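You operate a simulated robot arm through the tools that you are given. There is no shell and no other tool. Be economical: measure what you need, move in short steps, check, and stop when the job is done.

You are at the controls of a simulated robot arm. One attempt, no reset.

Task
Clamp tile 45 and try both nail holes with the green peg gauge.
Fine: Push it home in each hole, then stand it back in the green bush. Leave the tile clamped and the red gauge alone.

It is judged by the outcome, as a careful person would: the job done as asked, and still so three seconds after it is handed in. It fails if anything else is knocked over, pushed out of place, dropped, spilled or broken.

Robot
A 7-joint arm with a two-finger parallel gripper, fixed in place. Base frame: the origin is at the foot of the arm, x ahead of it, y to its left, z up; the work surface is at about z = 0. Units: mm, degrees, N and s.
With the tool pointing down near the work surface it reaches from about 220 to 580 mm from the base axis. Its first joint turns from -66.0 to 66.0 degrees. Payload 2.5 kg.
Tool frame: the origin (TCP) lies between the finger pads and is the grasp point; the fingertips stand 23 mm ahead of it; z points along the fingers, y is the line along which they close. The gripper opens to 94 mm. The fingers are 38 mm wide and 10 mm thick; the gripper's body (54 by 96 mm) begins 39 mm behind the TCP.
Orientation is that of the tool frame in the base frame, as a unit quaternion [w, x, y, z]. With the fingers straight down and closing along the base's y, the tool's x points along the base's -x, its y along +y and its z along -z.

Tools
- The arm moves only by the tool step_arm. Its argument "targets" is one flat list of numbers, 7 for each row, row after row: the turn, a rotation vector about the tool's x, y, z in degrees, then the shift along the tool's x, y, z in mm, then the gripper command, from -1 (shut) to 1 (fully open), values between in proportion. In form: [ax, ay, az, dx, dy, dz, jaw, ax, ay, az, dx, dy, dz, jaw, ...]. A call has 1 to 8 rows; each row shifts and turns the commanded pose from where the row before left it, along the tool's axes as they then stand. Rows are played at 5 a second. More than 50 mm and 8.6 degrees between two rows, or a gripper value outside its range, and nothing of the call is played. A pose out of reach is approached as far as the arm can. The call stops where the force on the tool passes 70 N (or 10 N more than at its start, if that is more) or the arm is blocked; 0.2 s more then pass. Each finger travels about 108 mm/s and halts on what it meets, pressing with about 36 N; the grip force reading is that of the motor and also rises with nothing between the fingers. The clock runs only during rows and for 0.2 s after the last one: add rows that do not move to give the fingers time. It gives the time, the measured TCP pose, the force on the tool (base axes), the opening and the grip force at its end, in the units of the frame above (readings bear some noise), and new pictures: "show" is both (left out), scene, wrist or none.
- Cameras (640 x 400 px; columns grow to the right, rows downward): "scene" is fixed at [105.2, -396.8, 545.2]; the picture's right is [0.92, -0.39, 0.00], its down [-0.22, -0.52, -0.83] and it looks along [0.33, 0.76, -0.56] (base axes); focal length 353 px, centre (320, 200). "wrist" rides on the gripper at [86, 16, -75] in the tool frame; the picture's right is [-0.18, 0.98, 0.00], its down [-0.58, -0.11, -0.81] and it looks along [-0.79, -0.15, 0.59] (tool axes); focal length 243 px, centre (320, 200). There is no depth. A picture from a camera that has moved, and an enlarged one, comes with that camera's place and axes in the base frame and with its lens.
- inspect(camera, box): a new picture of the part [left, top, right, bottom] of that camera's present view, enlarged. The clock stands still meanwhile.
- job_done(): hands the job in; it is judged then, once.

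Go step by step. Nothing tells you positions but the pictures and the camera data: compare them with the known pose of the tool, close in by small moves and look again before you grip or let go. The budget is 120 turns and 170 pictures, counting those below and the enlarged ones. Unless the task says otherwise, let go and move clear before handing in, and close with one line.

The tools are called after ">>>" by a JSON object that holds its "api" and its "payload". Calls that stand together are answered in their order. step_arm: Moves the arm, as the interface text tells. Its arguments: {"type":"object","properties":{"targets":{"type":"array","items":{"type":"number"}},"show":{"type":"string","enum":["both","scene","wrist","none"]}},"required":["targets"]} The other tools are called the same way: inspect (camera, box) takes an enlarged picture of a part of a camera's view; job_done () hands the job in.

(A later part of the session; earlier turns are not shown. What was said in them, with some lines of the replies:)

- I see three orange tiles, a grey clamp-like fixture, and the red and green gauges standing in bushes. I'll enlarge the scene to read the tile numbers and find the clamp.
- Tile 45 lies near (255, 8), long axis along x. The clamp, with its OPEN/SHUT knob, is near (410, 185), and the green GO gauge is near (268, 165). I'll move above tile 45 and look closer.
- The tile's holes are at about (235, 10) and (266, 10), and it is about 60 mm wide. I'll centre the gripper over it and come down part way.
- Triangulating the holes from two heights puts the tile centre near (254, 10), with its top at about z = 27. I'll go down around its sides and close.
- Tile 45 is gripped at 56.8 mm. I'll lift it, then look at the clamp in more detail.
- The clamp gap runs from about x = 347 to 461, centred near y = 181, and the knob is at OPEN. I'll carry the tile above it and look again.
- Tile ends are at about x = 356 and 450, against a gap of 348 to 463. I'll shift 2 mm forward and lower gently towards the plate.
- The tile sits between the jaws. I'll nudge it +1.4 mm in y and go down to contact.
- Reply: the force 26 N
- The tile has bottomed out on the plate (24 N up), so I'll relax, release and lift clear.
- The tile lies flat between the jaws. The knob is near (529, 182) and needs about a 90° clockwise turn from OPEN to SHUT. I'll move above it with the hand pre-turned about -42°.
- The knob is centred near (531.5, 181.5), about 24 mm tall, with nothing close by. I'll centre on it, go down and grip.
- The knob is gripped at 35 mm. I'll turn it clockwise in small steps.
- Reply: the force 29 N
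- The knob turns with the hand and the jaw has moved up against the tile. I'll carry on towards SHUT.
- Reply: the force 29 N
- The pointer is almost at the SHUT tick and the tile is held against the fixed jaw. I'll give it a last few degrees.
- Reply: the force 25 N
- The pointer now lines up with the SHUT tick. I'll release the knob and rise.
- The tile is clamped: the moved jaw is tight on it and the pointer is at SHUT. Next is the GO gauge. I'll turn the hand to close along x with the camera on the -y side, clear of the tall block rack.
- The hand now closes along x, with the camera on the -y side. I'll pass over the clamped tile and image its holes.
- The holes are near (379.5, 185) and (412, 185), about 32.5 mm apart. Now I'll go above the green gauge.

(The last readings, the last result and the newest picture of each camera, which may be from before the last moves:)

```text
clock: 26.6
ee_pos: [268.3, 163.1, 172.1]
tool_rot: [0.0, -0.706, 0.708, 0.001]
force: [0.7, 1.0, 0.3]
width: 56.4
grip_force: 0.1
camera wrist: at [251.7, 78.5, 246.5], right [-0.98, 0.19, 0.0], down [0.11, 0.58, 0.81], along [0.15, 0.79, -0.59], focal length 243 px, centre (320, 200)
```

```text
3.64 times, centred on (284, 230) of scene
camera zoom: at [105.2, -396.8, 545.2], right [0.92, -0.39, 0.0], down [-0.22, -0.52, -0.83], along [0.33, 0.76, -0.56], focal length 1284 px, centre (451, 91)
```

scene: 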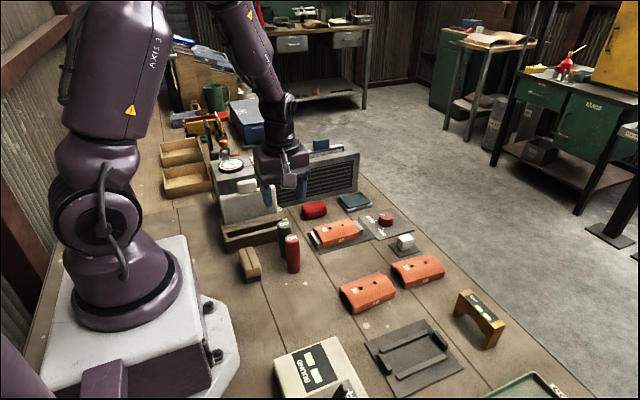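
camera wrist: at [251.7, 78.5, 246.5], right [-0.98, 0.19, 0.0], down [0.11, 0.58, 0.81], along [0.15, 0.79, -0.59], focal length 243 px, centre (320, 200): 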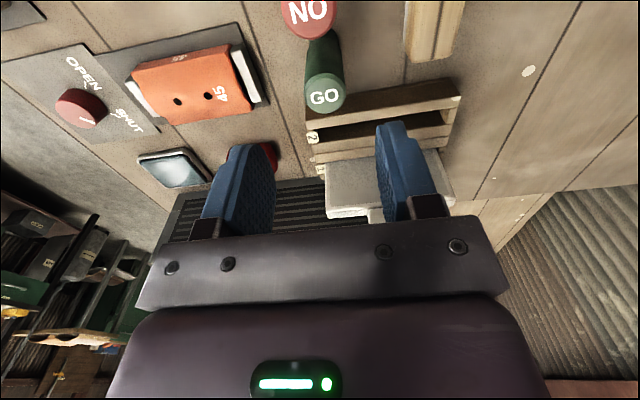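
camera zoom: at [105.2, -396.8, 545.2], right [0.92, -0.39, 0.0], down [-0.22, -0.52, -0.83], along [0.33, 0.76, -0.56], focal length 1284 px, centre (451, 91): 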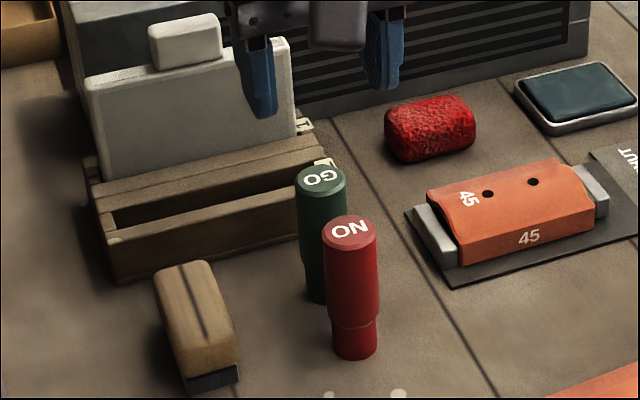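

GO is centred near (266, 167) with its top at about z = 90. I'll come to just above it and check the centring.

>>> {"api": "step_arm", "payload": {"targets": [0, 0, 0, -3.5, 2, 25, 0.2, 0, 0, 0, 0, 0, 25, 0.2, 0, 0, 0, 0, 0, 0, 0.2], "show": "wrist"}}

>>> {"api": "inspect", "payload": {"camera": "scene", "box": [230, 160, 342, 285]}}

```text
clock: 27.4
ee_pos: [265.2, 167.4, 121.1]
tool_rot: [-0.001, -0.706, 0.708, 0.0]
force: [0.7, -0.5, 0.4]
width: 56.4
grip_force: 0.0
camera wrist: at [250.5, 81.4, 195.6], right [-0.98, 0.19, 0.0], down [0.11, 0.58, 0.81], along [0.15, 0.79, -0.59], focal length 243 px, centre (320, 200)
```

wrist: 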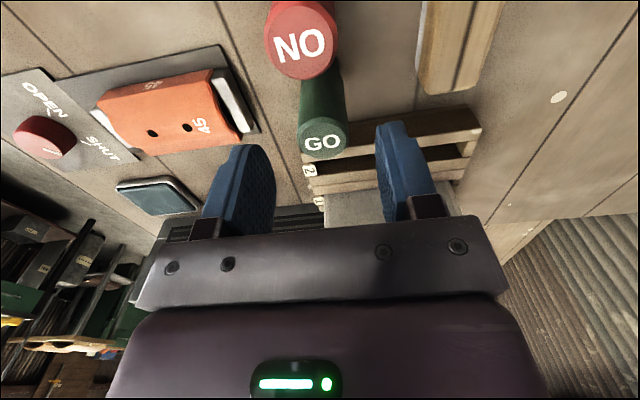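

```text
3.20 times, centred on (286, 222) of scene
camera zoom: at [105.2, -396.8, 545.2], right [0.92, -0.39, 0.0], down [-0.22, -0.52, -0.83], along [0.33, 0.76, -0.56], focal length 1130 px, centre (429, 128)
```

zoom: 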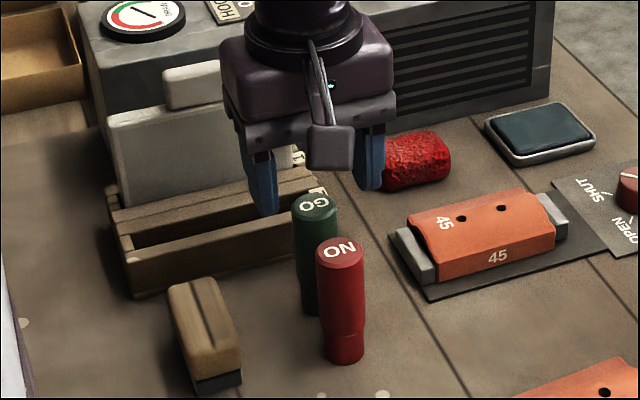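

The gauge is centred between the fingers, with x ≈ 265. I'll go down to mid-handle and grip.

>>> {"api": "step_arm", "payload": {"targets": [0, 0, 0, 0, 0, 20, 0.2, 0, 0, 0, 0, 0, 20, 0.2, 0, 0, 0, 0, 0, 13, 0.2, 0, 0, 0, 0, 0, 0, 0.2, 0, 0, 0, 0, 0, 0, -0.1, 0, 0, 0, 0, 0, 0, -0.3, 0, 0, 0, 0, 0, 0, -0.6, 0, 0, 0, 0, 0, 0, -0.8]}}

>>> {"api": "inspect", "payload": {"camera": "scene", "box": [230, 160, 342, 285]}}

```text
clock: 29.2
ee_pos: [265.1, 166.8, 66.7]
tool_rot: [0.0, -0.707, 0.707, 0.0]
force: [-0.9, 0.3, 0.2]
width: 29.1
grip_force: 36.0
camera wrist: at [250.8, 81.5, 142.7], right [-0.98, 0.18, 0.0], down [0.11, 0.58, 0.81], along [0.15, 0.79, -0.59], focal length 243 px, centre (320, 200)
```

scene: 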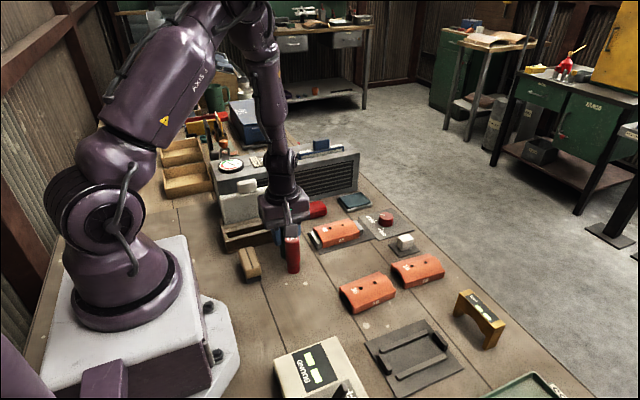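
wrist: 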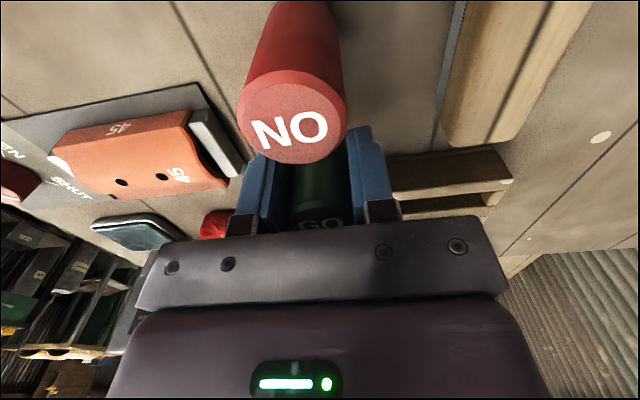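

```text
3.20 times, centred on (286, 222) of scene
camera zoom: at [105.2, -396.8, 545.2], right [0.92, -0.39, 0.0], down [-0.22, -0.52, -0.83], along [0.33, 0.76, -0.56], focal length 1130 px, centre (429, 128)
```

zoom: 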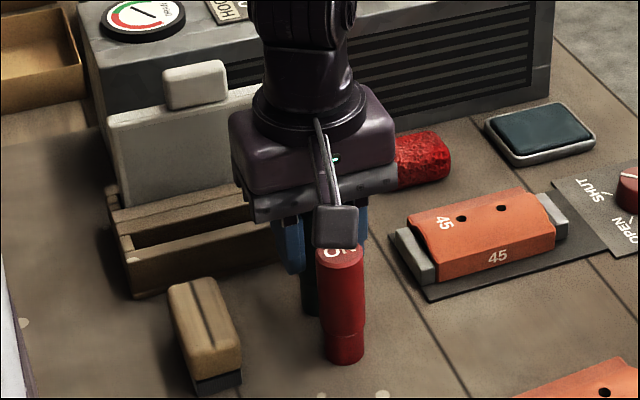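

GO is gripped at 29.1 mm with almost no side force. The home pose is TCP (265.1, 166.8, 66.7). I'll lift straight up.

>>> {"api": "step_arm", "payload": {"targets": [0, 0, 0, 0, 0, -5, -0.8, 0, 0, 0, 0, 0, -10, -0.8, 0, 0, 0, 0, 0, -20, -0.8, 0, 0, 0, 0, 0, -25, -0.8, 0, 0, 0, 0, 0, -30, -0.8, 0, 0, 0, 0, 0, -10, -0.8, 0, 0, 0, 0, 0, 0, -0.8]}}

>>> {"api": "inspect", "payload": {"camera": "scene", "box": [230, 160, 342, 285]}}

>>> {"api": "inspect", "payload": {"camera": "wrist", "box": [220, 50, 420, 250]}}

```text
clock: 30.8
ee_pos: [267.8, 167.2, 167.0]
tool_rot: [0.0, -0.707, 0.708, 0.0]
force: [-0.5, 0.2, -0.5]
width: 28.9
grip_force: 36.3
camera wrist: at [250.9, 82.1, 242.3], right [-0.98, 0.19, 0.0], down [0.11, 0.58, 0.81], along [0.15, 0.79, -0.59], focal length 243 px, centre (320, 200)
```

scene: 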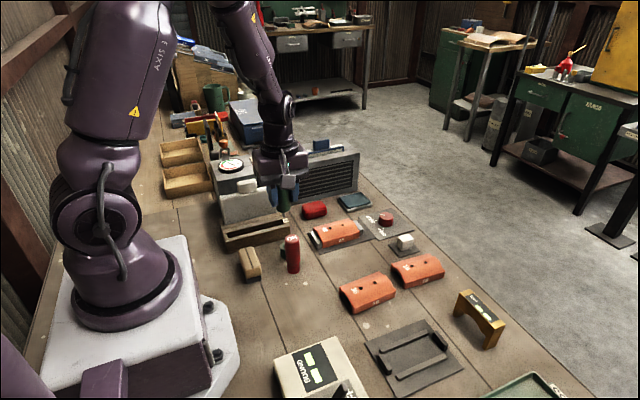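
wrist: 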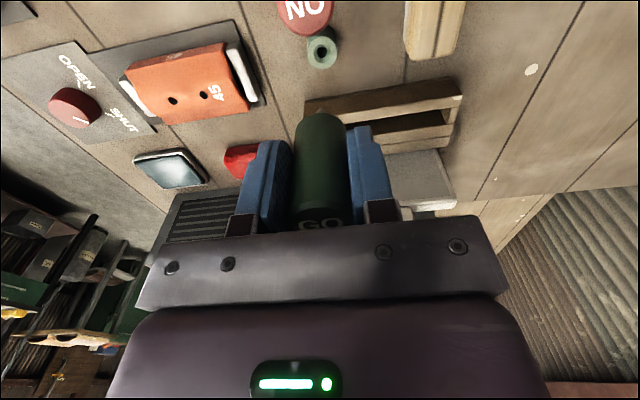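

```text
3.20 times, centred on (286, 222) of scene
camera zoom: at [105.2, -396.8, 545.2], right [0.92, -0.39, 0.0], down [-0.22, -0.52, -0.83], along [0.33, 0.76, -0.56], focal length 1130 px, centre (429, 128)
```

zoom: 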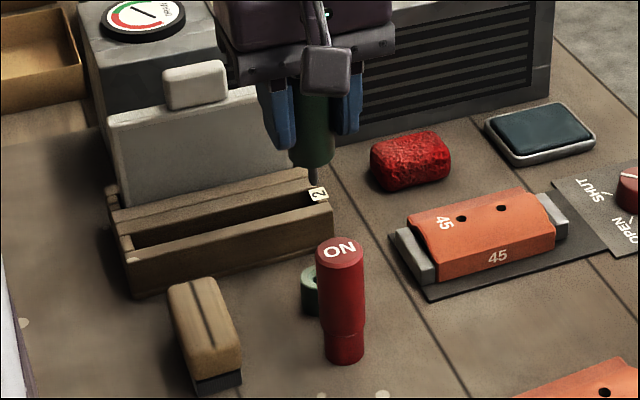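

```text
2.00 times, centred on (320, 150) of wrist
camera zoom: at [250.9, 82.1, 242.3], right [-0.98, 0.19, 0.0], down [0.11, 0.58, 0.81], along [0.15, 0.79, -0.59], focal length 485 px, centre (320, 300)
```

zoom: 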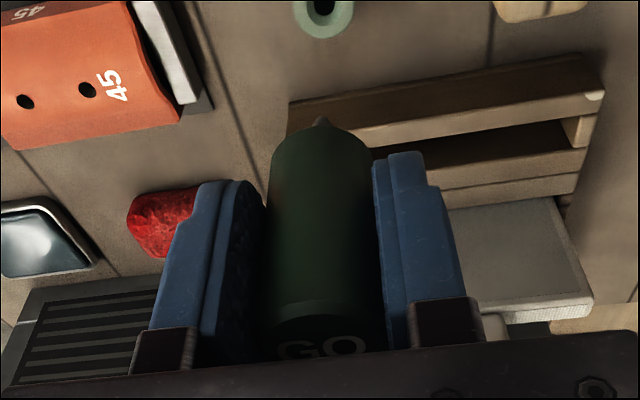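

The gauge came up cleanly, with a peg about 20 mm long under the handle; the tip is roughly 59 mm below the TCP. I'll move above the near hole and compare peg and hole in zoomed views.

>>> {"api": "step_arm", "payload": {"targets": [0, 0, 0, -5.3, -37, 0, -0.8, 0, 0, 0, -5.3, -37, 0, -0.8, 0, 0, 0, -5.4, -37.2, 0, -0.8, 0, 0, 0, 0, 0, 30, -0.8, 0, 0, 0, 0, 0, 30, -0.8, 0, 0, 0, 0, 0, 0, -0.8], "show": "none"}}

>>> {"api": "inspect", "payload": {"camera": "scene", "box": [306, 195, 370, 245]}}

>>> {"api": "inspect", "payload": {"camera": "wrist", "box": [240, 60, 400, 220]}}

```text
clock: 32.2
ee_pos: [376.8, 183.5, 106.3]
tool_rot: [0.0, -0.707, 0.707, 0.0]
force: [-0.2, -0.4, -1.2]
width: 28.9
grip_force: 35.8
```

```text
8.00 times, centred on (338, 220) of scene
camera zoom: at [105.2, -396.8, 545.2], right [0.92, -0.39, 0.0], down [-0.22, -0.52, -0.83], along [0.33, 0.76, -0.56], focal length 2824 px, centre (176, 40)
```

zoom: 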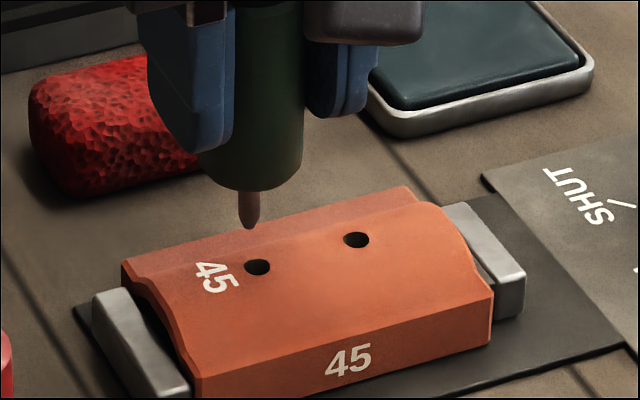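

```text
2.50 times, centred on (320, 140) of wrist
camera zoom: at [361.7, 98.0, 182.4], right [-0.98, 0.18, 0.0], down [0.11, 0.58, 0.81], along [0.15, 0.79, -0.59], focal length 606 px, centre (320, 350)
```

zoom: 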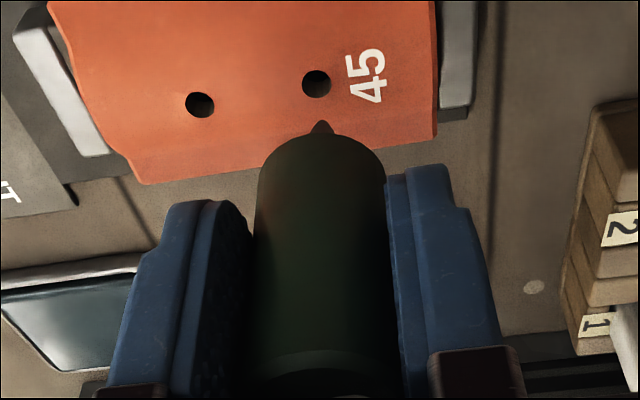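

Peg tip and hole are both clear: the hole is about +1 mm in x, -2.2 mm in y and roughly 13 mm below the tip. I'll correct, come down 8 mm and look again.

>>> {"api": "step_arm", "payload": {"targets": [0, 0, 0, 2.2, -1, 0, -0.8, 0, 0, 0, 0, 0, 8, -0.8, 0, 0, 0, 0, 0, 0, -0.8], "show": "none"}}

>>> {"api": "inspect", "payload": {"camera": "scene", "box": [322, 203, 354, 228]}}

>>> {"api": "inspect", "payload": {"camera": "wrist", "box": [280, 70, 360, 150]}}

```text
clock: 33.0
ee_pos: [378.3, 180.7, 99.6]
tool_rot: [0.0, 0.707, -0.707, 0.0]
force: [0.3, 0.1, 0.3]
width: 28.9
grip_force: 35.7
```

```text
16.00 times, centred on (338, 216) of scene
camera zoom: at [105.2, -396.8, 545.2], right [0.92, -0.39, 0.0], down [-0.22, -0.52, -0.83], along [0.33, 0.76, -0.56], focal length 5648 px, centre (32, -48)
```

zoom: 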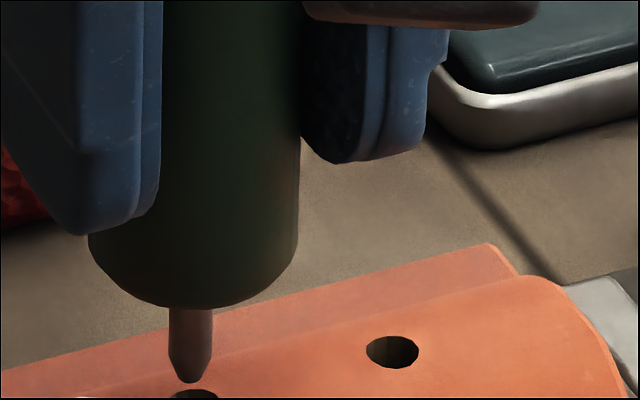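

```text
5.00 times, centred on (320, 110) of wrist
camera zoom: at [362.6, 95.4, 174.5], right [-0.98, 0.18, 0.0], down [0.11, 0.58, 0.81], along [0.15, 0.79, -0.59], focal length 1213 px, centre (320, 650)
```

zoom: 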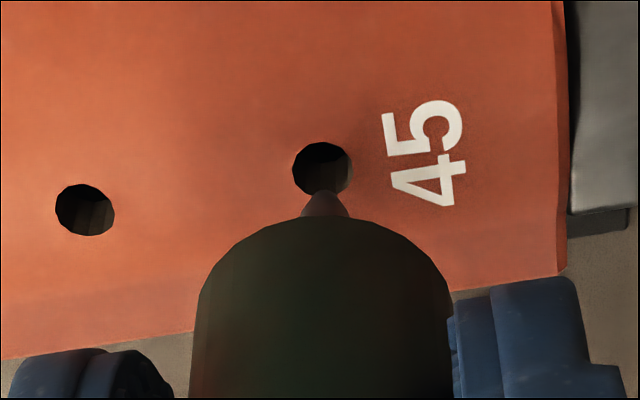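

Nearly aligned: the remaining error is about +0.5 mm in x and -0.4 mm in y, with roughly 4 mm to go. I'll correct, drop 4 mm and check.

>>> {"api": "step_arm", "payload": {"targets": [0, 0, 0, 0.4, -0.5, 0, -0.8, 0, 0, 0, 0, 0, 4, -0.8, 0, 0, 0, 0, 0, 0, -0.8], "show": "none"}}

>>> {"api": "inspect", "payload": {"camera": "scene", "box": [322, 208, 354, 233]}}

>>> {"api": "inspect", "payload": {"camera": "wrist", "box": [280, 70, 360, 150]}}

```text
clock: 33.8
ee_pos: [378.4, 180.0, 95.3]
tool_rot: [0.0, 0.707, -0.707, -0.001]
force: [0.4, 0.0, 0.2]
width: 29.1
grip_force: 36.2
```

```text
16.00 times, centred on (338, 220) of scene
camera zoom: at [105.2, -396.8, 545.2], right [0.92, -0.39, 0.0], down [-0.22, -0.52, -0.83], along [0.33, 0.76, -0.56], focal length 5648 px, centre (32, -128)
```

zoom: 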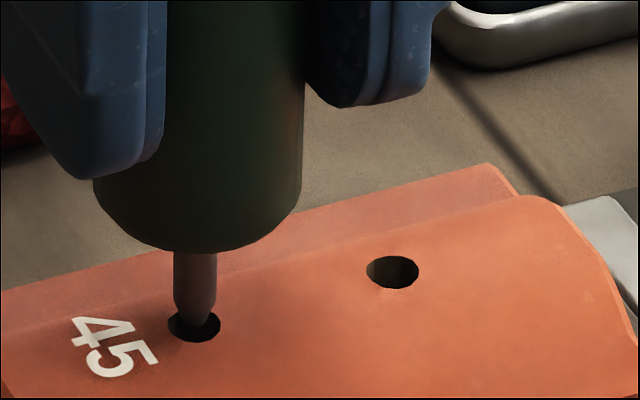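

```text
5.00 times, centred on (320, 110) of wrist
camera zoom: at [363.1, 94.9, 170.4], right [-0.98, 0.18, 0.0], down [0.11, 0.58, 0.81], along [0.15, 0.79, -0.59], focal length 1213 px, centre (320, 650)
```

zoom: 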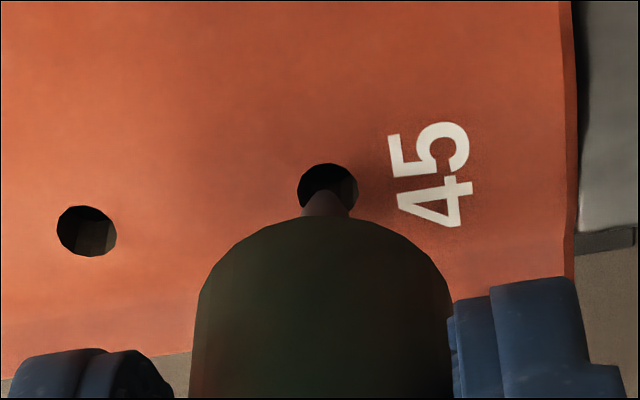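

The tip sits right at the hole centre in both views. I'll trim -0.3 mm in x and ease down.

>>> {"api": "step_arm", "payload": {"targets": [0, 0, 0, 0, 0.3, 1, -0.8, 0, 0, 0, 0, 0, 2, -0.8, 0, 0, 0, 0, 0, 2, -0.8, 0, 0, 0, 0, 0, 2, -0.8, 0, 0, 0, 0, 0, 0, -0.8], "show": "none"}}

>>> {"api": "inspect", "payload": {"camera": "scene", "box": [322, 208, 354, 233]}}

```text
clock: 35.0
ee_pos: [377.7, 179.9, 87.0]
tool_rot: [0.0, -0.706, 0.708, -0.001]
force: [0.3, -3.3, -0.1]
width: 29.0
grip_force: 35.8
```

```text
16.00 times, centred on (338, 220) of scene
camera zoom: at [105.2, -396.8, 545.2], right [0.92, -0.39, 0.0], down [-0.22, -0.52, -0.83], along [0.33, 0.76, -0.56], focal length 5648 px, centre (32, -128)
```

zoom: 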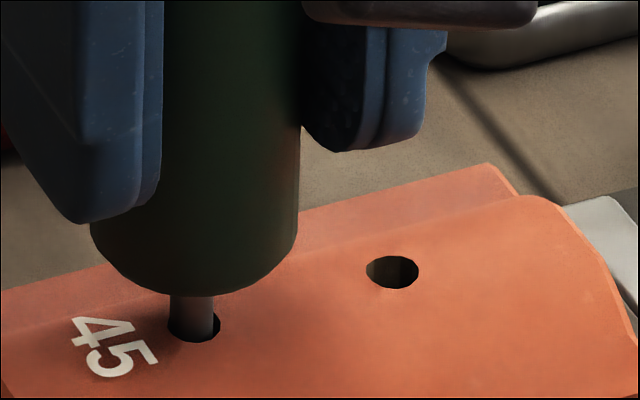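

The peg is in the hole with a slight side load of -3 N in y. I'll trim for that and continue down.

>>> {"api": "step_arm", "payload": {"targets": [0, 0, 0, 0.4, -0.3, 1, -0.8, 0, 0, 0, 0, 0, 2, -0.8, 0, 0, 0, 0, 0, 2, -0.8, 0, 0, 0, 0, 0, 2, -0.8, 0, 0, 0, 0, 0, 0, -0.8], "show": "none"}}

>>> {"api": "inspect", "payload": {"camera": "scene", "box": [322, 208, 354, 233]}}

```text
clock: 36.2
ee_pos: [378.3, 180.7, 81.4]
tool_rot: [0.0, 0.707, -0.707, 0.0]
force: [-0.9, -2.6, 0.6]
width: 28.9
grip_force: 36.1
```

```text
16.00 times, centred on (338, 220) of scene
camera zoom: at [105.2, -396.8, 545.2], right [0.92, -0.39, 0.0], down [-0.22, -0.52, -0.83], along [0.33, 0.76, -0.56], focal length 5648 px, centre (32, -128)
```

zoom: 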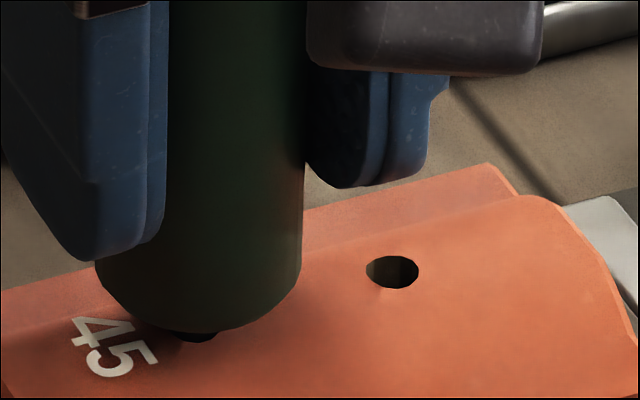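

Going well, with about 6 mm left. I'll continue in small steps until it seats.

>>> {"api": "step_arm", "payload": {"targets": [0, 0, 0, 0.3, 0, 1.5, -0.8, 0, 0, 0, 0, 0, 1.5, -0.8, 0, 0, 0, 0, 0, 1.5, -0.8, 0, 0, 0, 0, 0, 0, -0.8], "show": "none"}}

>>> {"api": "inspect", "payload": {"camera": "scene", "box": [322, 208, 354, 233]}}

```text
clock: 37.2
ee_pos: [379.2, 179.3, 76.2]
tool_rot: [0.0, 0.707, -0.707, 0.0]
force: [0.2, 0.3, -1.4]
width: 28.8
grip_force: 35.6
```

```text
16.00 times, centred on (338, 220) of scene
camera zoom: at [105.2, -396.8, 545.2], right [0.92, -0.39, 0.0], down [-0.22, -0.52, -0.83], along [0.33, 0.76, -0.56], focal length 5648 px, centre (32, -128)
```

zoom: 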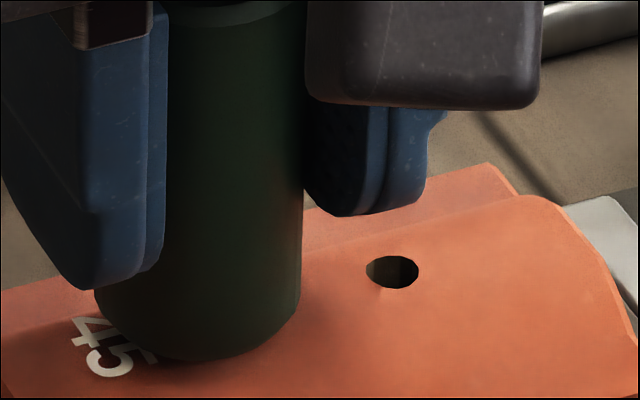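

>>> {"api": "step_arm", "payload": {"targets": [0, 0, 0, 0, 0, 1, -0.8, 0, 0, 0, 0, 0, 1, -0.8, 0, 0, 0, 0, 0, 0, -0.8], "show": "none"}}

```text
clock: 38.0
ee_pos: [379.5, 180.5, 74.5]
tool_rot: [0.0, -0.706, 0.708, 0.0]
force: [-0.4, 0.0, -0.1]
width: 29.2
grip_force: 36.1
```

>>> {"api": "step_arm", "payload": {"targets": [0, 0, 0, 0, 0, 1, -0.8, 0, 0, 0, 0, 0, 1, -0.8, 0, 0, 0, 0, 0, 1, -0.8, 0, 0, 0, 0, 0, 0, -0.8], "show": "none"}}

>>> {"api": "inspect", "payload": {"camera": "scene", "box": [322, 208, 354, 233]}}

```text
clock: 39.0
ee_pos: [379.8, 179.9, 72.3]
tool_rot: [0.0, -0.707, 0.707, 0.0]
force: [-8.8, -3.1, 28.5]
width: 29.1
grip_force: 36.0
```

```text
16.00 times, centred on (338, 220) of scene
camera zoom: at [105.1, -396.8, 545.1], right [0.92, -0.39, 0.0], down [-0.22, -0.52, -0.83], along [0.33, 0.76, -0.56], focal length 5648 px, centre (32, -128)
```

zoom: 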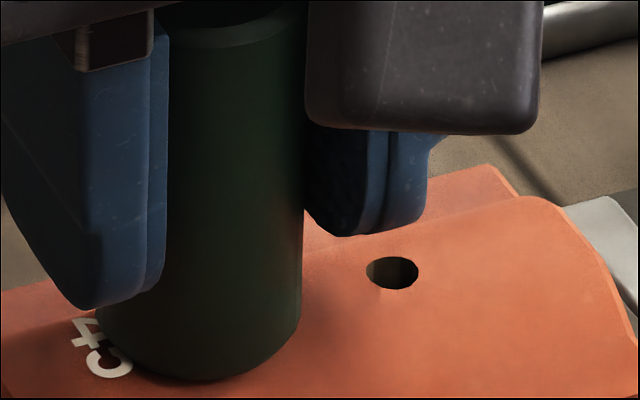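

Seated firmly: 28 N up, with the handle's shoulder on the tile at TCP z = 72. I'll withdraw straight up and move 32 mm in x to the second hole.

>>> {"api": "step_arm", "payload": {"targets": [0, 0, 0, 0, 0, -3, -0.8, 0, 0, 0, 0, 0, -8, -0.8, 0, 0, 0, 0, 0, -10, -0.8, 0, 0, 0, 0, 0, -9, -0.8, 0, 0, 0, 0, -16, 0, -0.8, 0, 0, 0, 0, -16, 0, -0.8, 0, 0, 0, 0, 0, 0, -0.8], "show": "none"}}

>>> {"api": "inspect", "payload": {"camera": "scene", "box": [334, 203, 366, 228]}}

>>> {"api": "inspect", "payload": {"camera": "wrist", "box": [280, 70, 360, 150]}}

```text
clock: 40.6
ee_pos: [412.0, 180.5, 101.7]
tool_rot: [0.0, -0.707, 0.707, -0.001]
force: [0.4, -0.1, -0.4]
width: 28.7
grip_force: 35.6
```

```text
16.00 times, centred on (350, 216) of scene
camera zoom: at [105.2, -396.8, 545.2], right [0.92, -0.39, 0.0], down [-0.22, -0.52, -0.83], along [0.33, 0.76, -0.56], focal length 5648 px, centre (-160, -48)
```

zoom: 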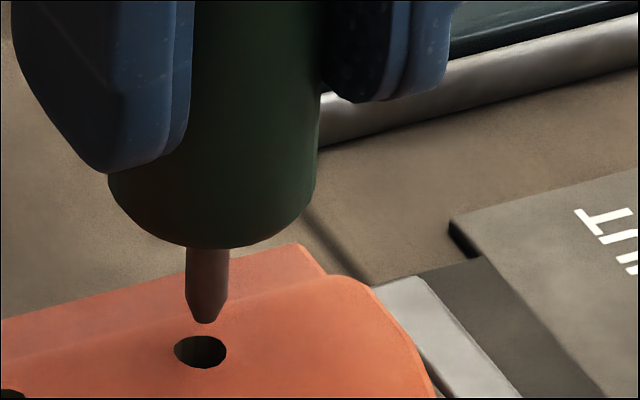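

```text
5.00 times, centred on (320, 110) of wrist
camera zoom: at [395.2, 93.9, 176.6], right [-0.98, 0.18, 0.0], down [0.11, 0.58, 0.81], along [0.15, 0.79, -0.59], focal length 1213 px, centre (320, 650)
```

zoom: 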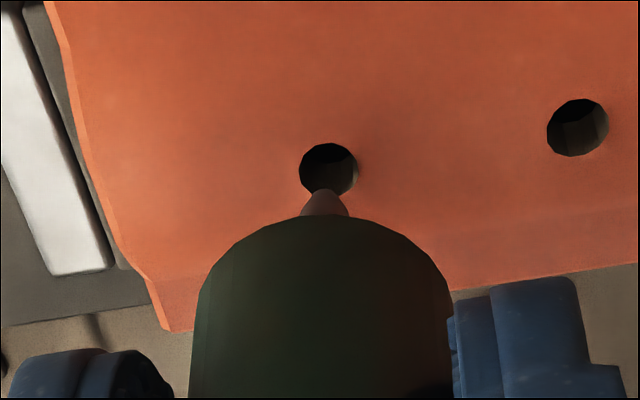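

Close: the hole is about +1.1 mm in y and -0.15 mm in x from the tip, 6 mm down. I'll correct and lower to the surface.

>>> {"api": "step_arm", "payload": {"targets": [0, 0, 0, -1.1, 0.15, 0, -0.8, 0, 0, 0, 0, 0, 5.5, -0.8, 0, 0, 0, 0, 0, 0, -0.8], "show": "none"}}

>>> {"api": "inspect", "payload": {"camera": "scene", "box": [334, 205, 366, 230]}}

>>> {"api": "inspect", "payload": {"camera": "wrist", "box": [280, 70, 360, 150]}}

```text
clock: 41.4
ee_pos: [409.7, 179.7, 95.4]
tool_rot: [0.001, -0.707, 0.707, 0.0]
force: [0.6, -0.2, -1.2]
width: 29.0
grip_force: 35.8
```

```text
16.00 times, centred on (350, 218) of scene
camera zoom: at [105.2, -396.8, 545.2], right [0.92, -0.39, 0.0], down [-0.22, -0.52, -0.83], along [0.33, 0.76, -0.56], focal length 5648 px, centre (-160, -80)
```

zoom: 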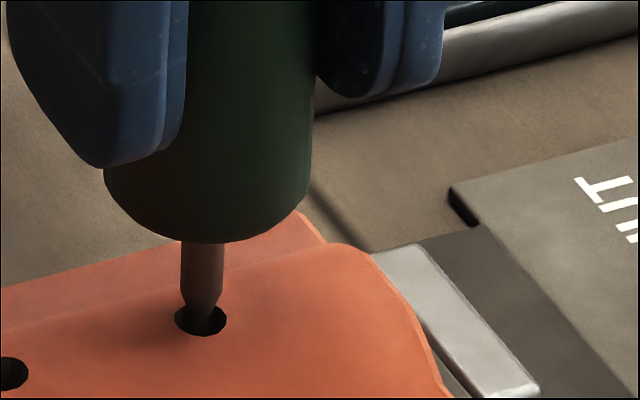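

```text
5.00 times, centred on (320, 110) of wrist
camera zoom: at [395.0, 95.0, 171.2], right [-0.98, 0.18, 0.0], down [0.11, 0.58, 0.81], along [0.15, 0.79, -0.59], focal length 1213 px, centre (320, 650)
```

zoom: 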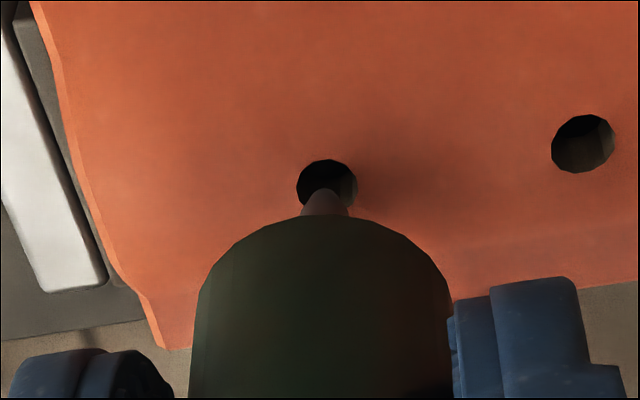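

The tip is at the second hole. I'll take a finer look before entering.

>>> {"api": "inspect", "payload": {"camera": "scene", "box": [341, 218, 351, 228]}}

```text
16.00 times, centred on (346, 223) of scene
camera zoom: at [105.2, -396.8, 545.2], right [0.92, -0.39, 0.0], down [-0.22, -0.52, -0.83], along [0.33, 0.76, -0.56], focal length 5648 px, centre (-96, -168)
```

zoom: 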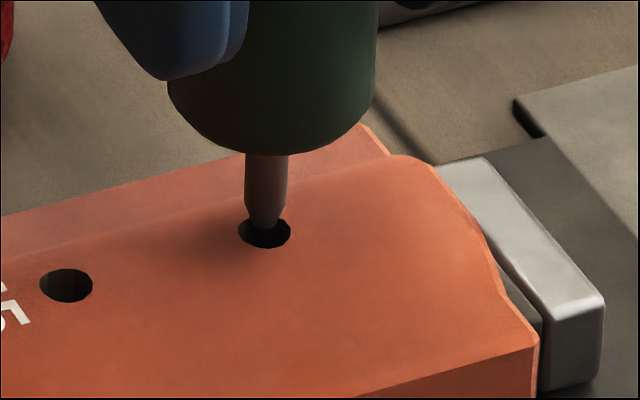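

The tip is centred over the second hole. I'll ease down.

>>> {"api": "step_arm", "payload": {"targets": [0, 0, 0, 0, 0, 2, -0.8, 0, 0, 0, 0, 0, 2, -0.8, 0, 0, 0, 0, 0, 2, -0.8, 0, 0, 0, 0, 0, 2, -0.8, 0, 0, 0, 0, 0, 0, -0.8], "show": "none"}}

>>> {"api": "inspect", "payload": {"camera": "scene", "box": [330, 208, 362, 233]}}

```text
clock: 42.6
ee_pos: [411.0, 179.9, 87.8]
tool_rot: [-0.001, -0.707, 0.708, -0.001]
force: [-1.6, -3.0, -0.5]
width: 28.7
grip_force: 35.4
```

```text
16.00 times, centred on (346, 220) of scene
camera zoom: at [105.2, -396.8, 545.2], right [0.92, -0.39, 0.0], down [-0.22, -0.52, -0.83], along [0.33, 0.76, -0.56], focal length 5648 px, centre (-96, -128)
```

zoom: 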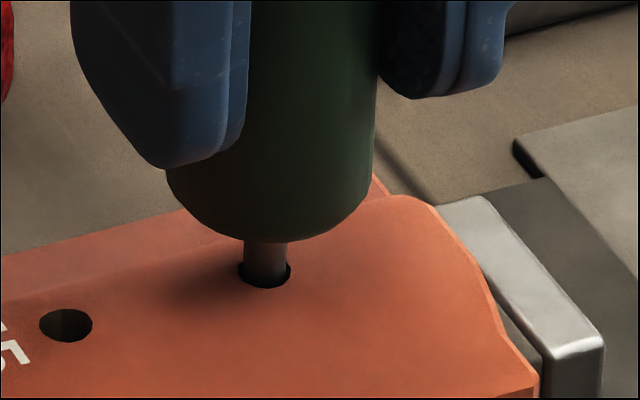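

The peg has entered with a small side load, as at the first hole. I'll trim y by -0.5 mm and continue.

>>> {"api": "step_arm", "payload": {"targets": [0, 0, 0, 0.5, 0.1, 2, -0.8, 0, 0, 0, 0, 0, 2, -0.8, 0, 0, 0, 0, 0, 2, -0.8, 0, 0, 0, 0, 0, 2, -0.8, 0, 0, 0, 0, 0, 2, -0.8, 0, 0, 0, 0, 0, 1.5, -0.8, 0, 0, 0, 0, 0, 0, -0.8], "show": "none"}}

>>> {"api": "inspect", "payload": {"camera": "scene", "box": [330, 208, 362, 233]}}

```text
clock: 44.2
ee_pos: [410.9, 179.2, 75.2]
tool_rot: [0.0, -0.707, 0.708, 0.0]
force: [0.0, -5.8, -0.4]
width: 29.0
grip_force: 36.0
```

```text
16.00 times, centred on (346, 220) of scene
camera zoom: at [105.2, -396.8, 545.2], right [0.92, -0.39, 0.0], down [-0.22, -0.52, -0.83], along [0.33, 0.76, -0.56], focal length 5648 px, centre (-96, -128)
```

zoom: 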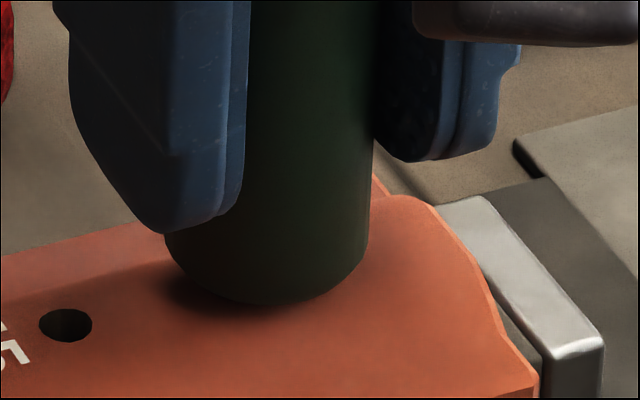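

>>> {"api": "step_arm", "payload": {"targets": [0, 0, 0, 0.4, 0, 1.5, -0.8, 0, 0, 0, 0, 0, 1, -0.8, 0, 0, 0, 0, 0, 1, -0.8, 0, 0, 0, 0, 0, 0, -0.8], "show": "none"}}

>>> {"api": "inspect", "payload": {"camera": "scene", "box": [330, 208, 362, 233]}}

```text
clock: 45.2
ee_pos: [411.7, 180.2, 73.5]
tool_rot: [0.0, -0.707, 0.707, 0.001]
force: [-2.2, -2.3, 2.6]
width: 28.8
grip_force: 35.7
```

```text
16.00 times, centred on (346, 220) of scene
camera zoom: at [105.2, -396.8, 545.2], right [0.92, -0.39, 0.0], down [-0.22, -0.52, -0.83], along [0.33, 0.76, -0.56], focal length 5648 px, centre (-96, -128)
```

zoom: 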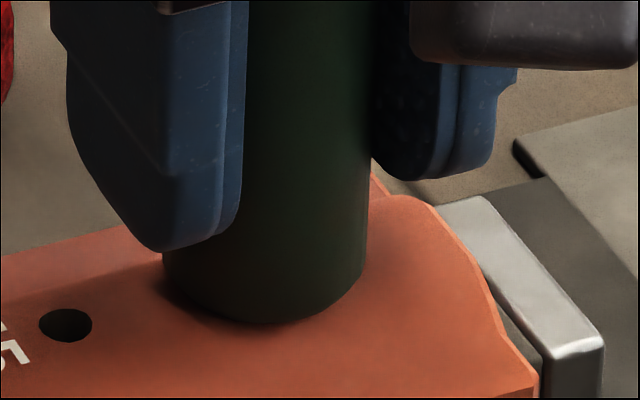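

Contact has just begun, so I'll press 1 mm more to be sure it is home.

>>> {"api": "step_arm", "payload": {"targets": [0, 0, 0, 0, 0, 1, -0.8, 0, 0, 0, 0, 0, 0, -0.8], "show": "none"}}

```text
clock: 45.8
ee_pos: [410.5, 181.5, 73.1]
tool_rot: [0.0, 0.707, -0.707, -0.001]
force: [-7.9, -3.3, 20.7]
width: 29.1
grip_force: 36.2
```

>>> {"api": "step_arm", "payload": {"targets": [0, 0, 0, 0, 0, 0.5, -0.8, 0, 0, 0, 0, 0, 0, -0.8], "show": "none"}}

>>> {"api": "inspect", "payload": {"camera": "scene", "box": [330, 208, 362, 233]}}

```text
clock: 46.4
ee_pos: [410.2, 180.3, 72.5]
tool_rot: [-0.001, 0.707, -0.707, 0.001]
force: [-13.0, -3.5, 33.8]
width: 29.0
grip_force: 36.3
```

```text
16.00 times, centred on (346, 220) of scene
camera zoom: at [105.0, -396.9, 545.1], right [0.92, -0.39, 0.0], down [-0.22, -0.52, -0.83], along [0.33, 0.76, -0.56], focal length 5648 px, centre (-96, -128)
```

zoom: 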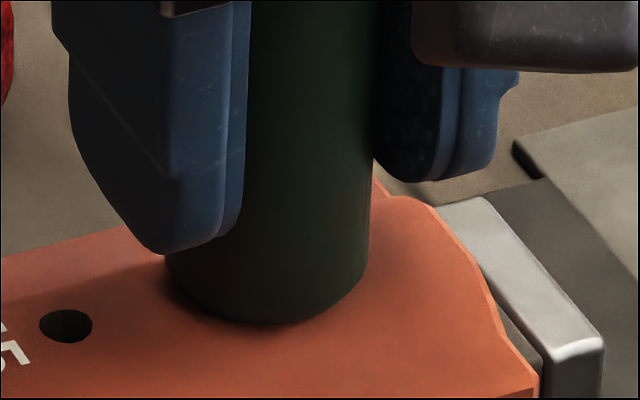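

Seated home in the second hole as well: z = 72.5, 34 N. I'll withdraw and retrace my commanded path back above the green bush.

>>> {"api": "step_arm", "payload": {"targets": [0, 0, 0, 0, 0, -5, -0.8, 0, 0, 0, 0, 0, -20, -0.8, 0, 0, 0, 0, 0, -35, -0.8, 0, 0, 0, 0, 0, -35.5, -0.8, 0, 0, 0, 4.3, 48.15, 0, -0.8, 0, 0, 0, 4.3, 48.15, 0, -0.8, 0, 0, 0, 4.3, 48.15, 0, -0.8, 0, 0, 0, 0, 0, 0, -0.8], "show": "none"}}

>>> {"api": "step_arm", "payload": {"targets": [0, 0, 0, 0, 0, 35, -0.8, 0, 0, 0, 0, 0, 30, -0.8, 0, 0, 0, 0, 0, 0, -0.8], "show": "none"}}

>>> {"api": "inspect", "payload": {"camera": "scene", "box": [260, 220, 308, 260]}}

>>> {"api": "inspect", "payload": {"camera": "wrist", "box": [280, 70, 360, 150]}}

```text
clock: 48.2
ee_pos: [265.9, 165.8, 167.2]
tool_rot: [0.0, -0.706, 0.708, 0.0]
force: [-0.9, 0.2, -0.5]
width: 28.9
grip_force: 35.7
```

```text
clock: 49.0
ee_pos: [265.5, 166.8, 101.8]
tool_rot: [0.0, -0.706, 0.708, 0.0]
force: [0.1, -0.1, -1.4]
width: 28.7
grip_force: 36.3
```

```text
10.00 times, centred on (284, 240) of scene
camera zoom: at [105.2, -396.8, 545.2], right [0.92, -0.39, 0.0], down [-0.22, -0.52, -0.83], along [0.33, 0.76, -0.56], focal length 3530 px, centre (680, -200)
```

zoom: 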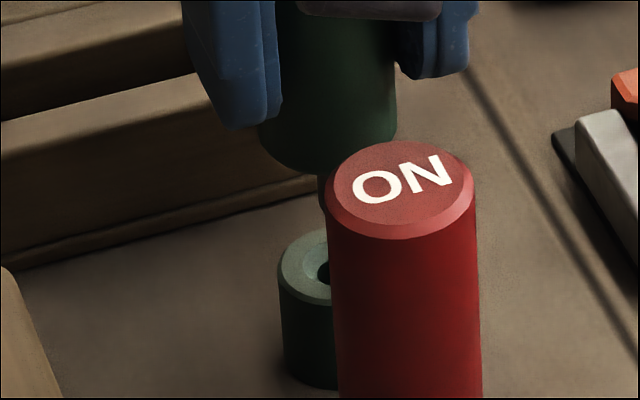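

```text
5.00 times, centred on (320, 110) of wrist
camera zoom: at [249.9, 82.0, 177.7], right [-0.98, 0.19, 0.0], down [0.11, 0.58, 0.81], along [0.15, 0.79, -0.59], focal length 1213 px, centre (320, 650)
```

zoom: 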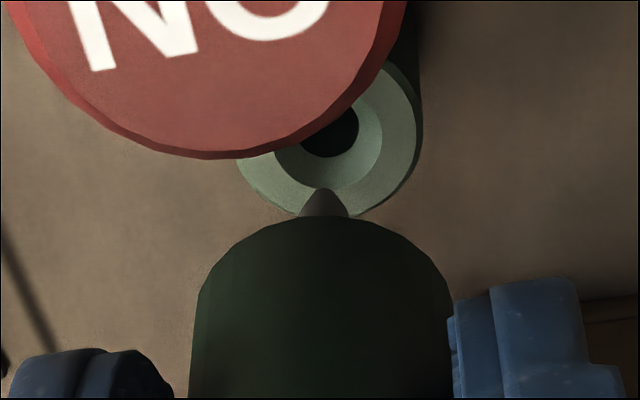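

I'm above the bush, which has a wide countersink. I'll lower 8 mm and check the alignment.

>>> {"api": "step_arm", "payload": {"targets": [0, 0, 0, 0, 0, 8, -0.8, 0, 0, 0, 0, 0, 0, -0.8], "show": "none"}}

>>> {"api": "inspect", "payload": {"camera": "scene", "box": [264, 226, 304, 256]}}

>>> {"api": "inspect", "payload": {"camera": "wrist", "box": [280, 70, 360, 150]}}

```text
clock: 49.6
ee_pos: [266.1, 167.4, 95.1]
tool_rot: [0.0, -0.707, 0.707, 0.0]
force: [-0.6, 0.1, -0.5]
width: 28.8
grip_force: 35.8
```

```text
13.33 times, centred on (284, 241) of scene
camera zoom: at [105.2, -396.8, 545.2], right [0.92, -0.39, 0.0], down [-0.22, -0.52, -0.83], along [0.33, 0.76, -0.56], focal length 4707 px, centre (800, -347)
```

zoom: 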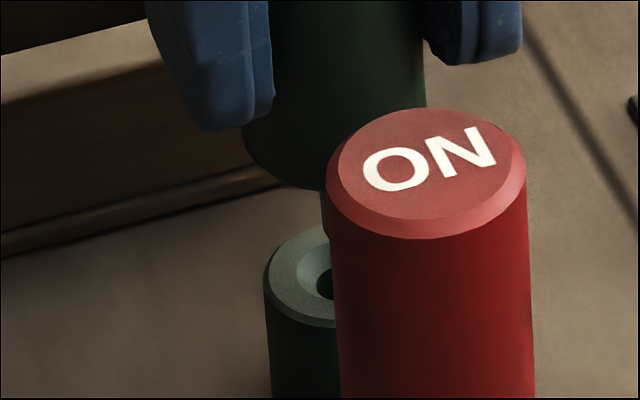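

```text
5.00 times, centred on (320, 110) of wrist
camera zoom: at [250.2, 81.9, 169.7], right [-0.98, 0.18, 0.0], down [0.11, 0.58, 0.81], along [0.15, 0.79, -0.59], focal length 1213 px, centre (320, 650)
```

zoom: 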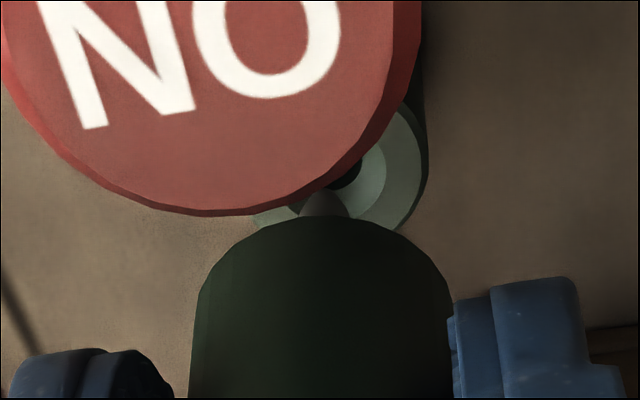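

It looks within about 1 mm and well inside the countersink. I'll lower gently and watch the forces.

>>> {"api": "step_arm", "payload": {"targets": [0, 0, 0, 0, 0.3, 3, -0.8, 0, 0, 0, 0, 0, 2, -0.8, 0, 0, 0, 0, 0, 2, -0.8, 0, 0, 0, 0, 0, 2, -0.8, 0, 0, 0, 0, 0, 0, -0.8], "show": "none"}}

>>> {"api": "inspect", "payload": {"camera": "scene", "box": [264, 226, 304, 256]}}

```text
clock: 50.8
ee_pos: [267.0, 167.2, 85.1]
tool_rot: [-0.001, -0.706, 0.708, 0.001]
force: [-0.6, 0.2, -0.2]
width: 29.0
grip_force: 36.0
```

```text
13.33 times, centred on (284, 241) of scene
camera zoom: at [105.2, -396.8, 545.2], right [0.92, -0.39, 0.0], down [-0.22, -0.52, -0.83], along [0.33, 0.76, -0.56], focal length 4707 px, centre (800, -347)
```

zoom: 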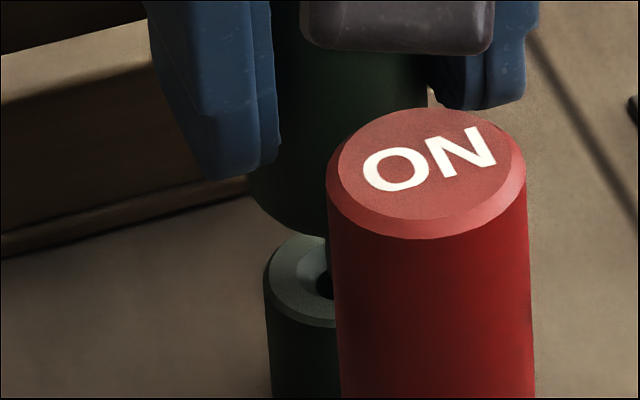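

The peg is entering the countersink freely but sits slightly to the +x side. I'll shift -0.6 mm in x and continue.

>>> {"api": "step_arm", "payload": {"targets": [0, 0, 0, 0, 0.6, 1, -0.8, 0, 0, 0, 0, 0, 2, -0.8, 0, 0, 0, 0, 0, 2, -0.8, 0, 0, 0, 0, 0, 2, -0.8, 0, 0, 0, 0, 0, 0, -0.8], "show": "none"}}

>>> {"api": "inspect", "payload": {"camera": "scene", "box": [264, 226, 304, 256]}}

```text
clock: 52.0
ee_pos: [266.6, 166.9, 78.1]
tool_rot: [0.0, 0.707, -0.707, 0.0]
force: [-0.8, -1.0, -0.6]
width: 29.1
grip_force: 36.1
```

```text
13.33 times, centred on (284, 241) of scene
camera zoom: at [105.2, -396.8, 545.2], right [0.92, -0.39, 0.0], down [-0.22, -0.52, -0.83], along [0.33, 0.76, -0.56], focal length 4707 px, centre (800, -347)
```

zoom: 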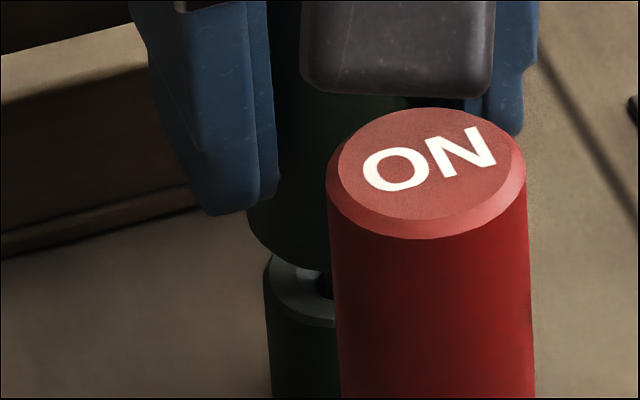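

No resistance; about 11 mm remain.

>>> {"api": "step_arm", "payload": {"targets": [0, 0, 0, 0, 0, 2, -0.8, 0, 0, 0, 0, 0, 2, -0.8, 0, 0, 0, 0, 0, 2, -0.8, 0, 0, 0, 0, 0, 2, -0.8, 0, 0, 0, 0, 0, 0, -0.8], "show": "none"}}

>>> {"api": "step_arm", "payload": {"targets": [0, 0, 0, 0, 0, 1, -0.8, 0, 0, 0, 0, 0, 1, -0.8, 0, 0, 0, 0, 0, 1, -0.8, 0, 0, 0, 0, 0, 0, -0.8], "show": "none"}}

>>> {"api": "inspect", "payload": {"camera": "scene", "box": [264, 226, 304, 256]}}

```text
clock: 53.2
ee_pos: [266.1, 166.4, 69.7]
tool_rot: [0.0, -0.706, 0.708, -0.001]
force: [0.6, 0.6, -0.2]
width: 28.7
grip_force: 36.2
```

```text
clock: 54.2
ee_pos: [265.3, 166.3, 67.2]
tool_rot: [0.0, 0.707, -0.707, 0.0]
force: [-3.4, -2.1, 14.4]
width: 29.0
grip_force: 35.8
```

```text
13.33 times, centred on (284, 241) of scene
camera zoom: at [105.1, -396.8, 545.2], right [0.92, -0.39, 0.0], down [-0.22, -0.52, -0.83], along [0.33, 0.76, -0.56], focal length 4707 px, centre (800, -347)
```

zoom: 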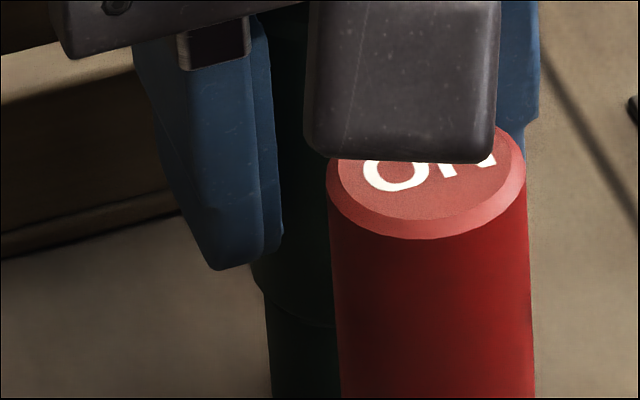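

The gauge is seated in the bush: 14 N up at z = 67, matching the start. I'll relax the pressure, open gently and rise straight up.

>>> {"api": "step_arm", "payload": {"targets": [0, 0, 0, 0, 0, -0.6, -0.8, 0, 0, 0, 0, 0, 0, -0.3, 0, 0, 0, 0, 0, 0, 0.1, 0, 0, 0, 0, 0, 0, 0.2, 0, 0, 0, 0, 0, -15, 0.2, 0, 0, 0, 0, 0, -40, 0.2, 0, 0, 0, 0, 0, -45, 0.2, 0, 0, 0, 0, 0, 0, 0.2]}}

>>> {"api": "inspect", "payload": {"camera": "scene", "box": [220, 175, 440, 312]}}

>>> {"api": "inspect", "payload": {"camera": "scene", "box": [252, 200, 316, 280]}}

```text
clock: 56.0
ee_pos: [266.0, 167.0, 166.9]
tool_rot: [-0.001, 0.707, -0.707, 0.0]
force: [0.0, -0.2, 0.7]
width: 56.2
grip_force: 0.0
camera wrist: at [249.8, 81.7, 242.5], right [-0.98, 0.18, 0.0], down [0.11, 0.58, 0.81], along [0.15, 0.79, -0.59], focal length 243 px, centre (320, 200)
```

scene: 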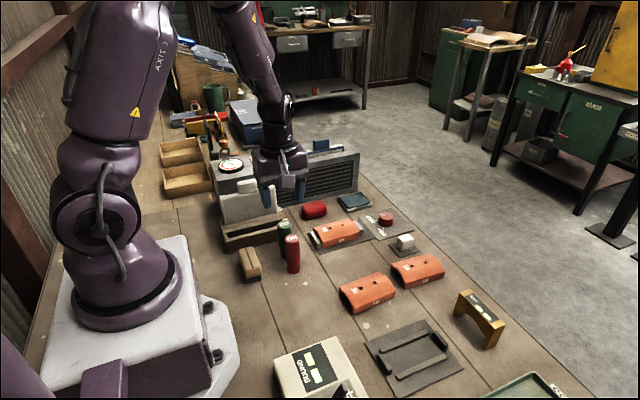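
wrist: 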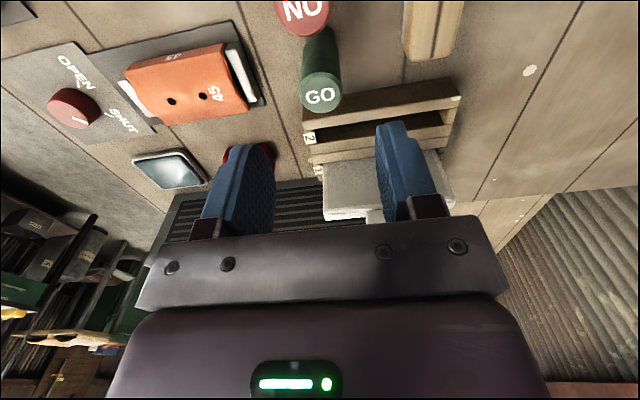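

```text
2.91 times, centred on (330, 244) of scene
camera zoom: at [105.2, -396.8, 545.2], right [0.92, -0.39, 0.0], down [-0.22, -0.52, -0.83], along [0.33, 0.76, -0.56], focal length 1027 px, centre (291, 74)
```

zoom: 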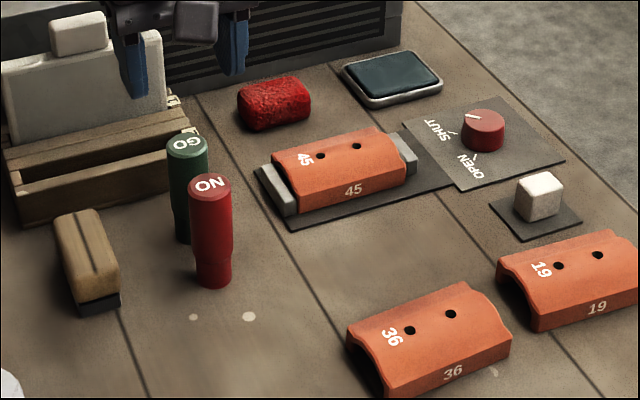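

```text
5.00 times, centred on (284, 240) of scene
camera zoom: at [105.2, -396.8, 545.2], right [0.92, -0.39, 0.0], down [-0.22, -0.52, -0.83], along [0.33, 0.76, -0.56], focal length 1765 px, centre (500, 0)
```

zoom: 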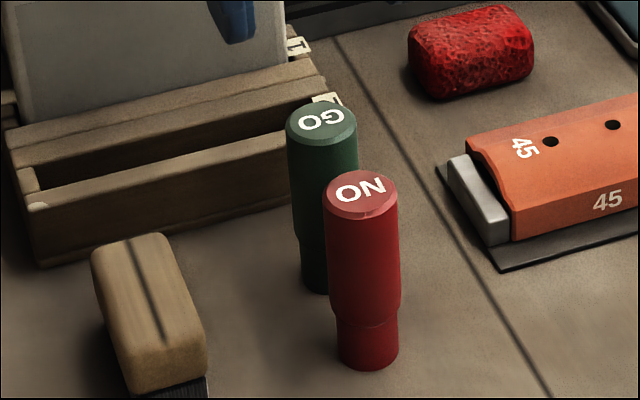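

The green gauge stands upright in its bush, tile 45 is still clamped with the knob at SHUT, and nothing else has moved. The arm is clear, so I'm handing in.

>>> {"api": "job_done", "payload": {}}

```text
The job is handed in.
```

Tile 45 is clamped. The green gauge went fully home in both nail holes and is back in the green bush, and the red gauge was not touched.
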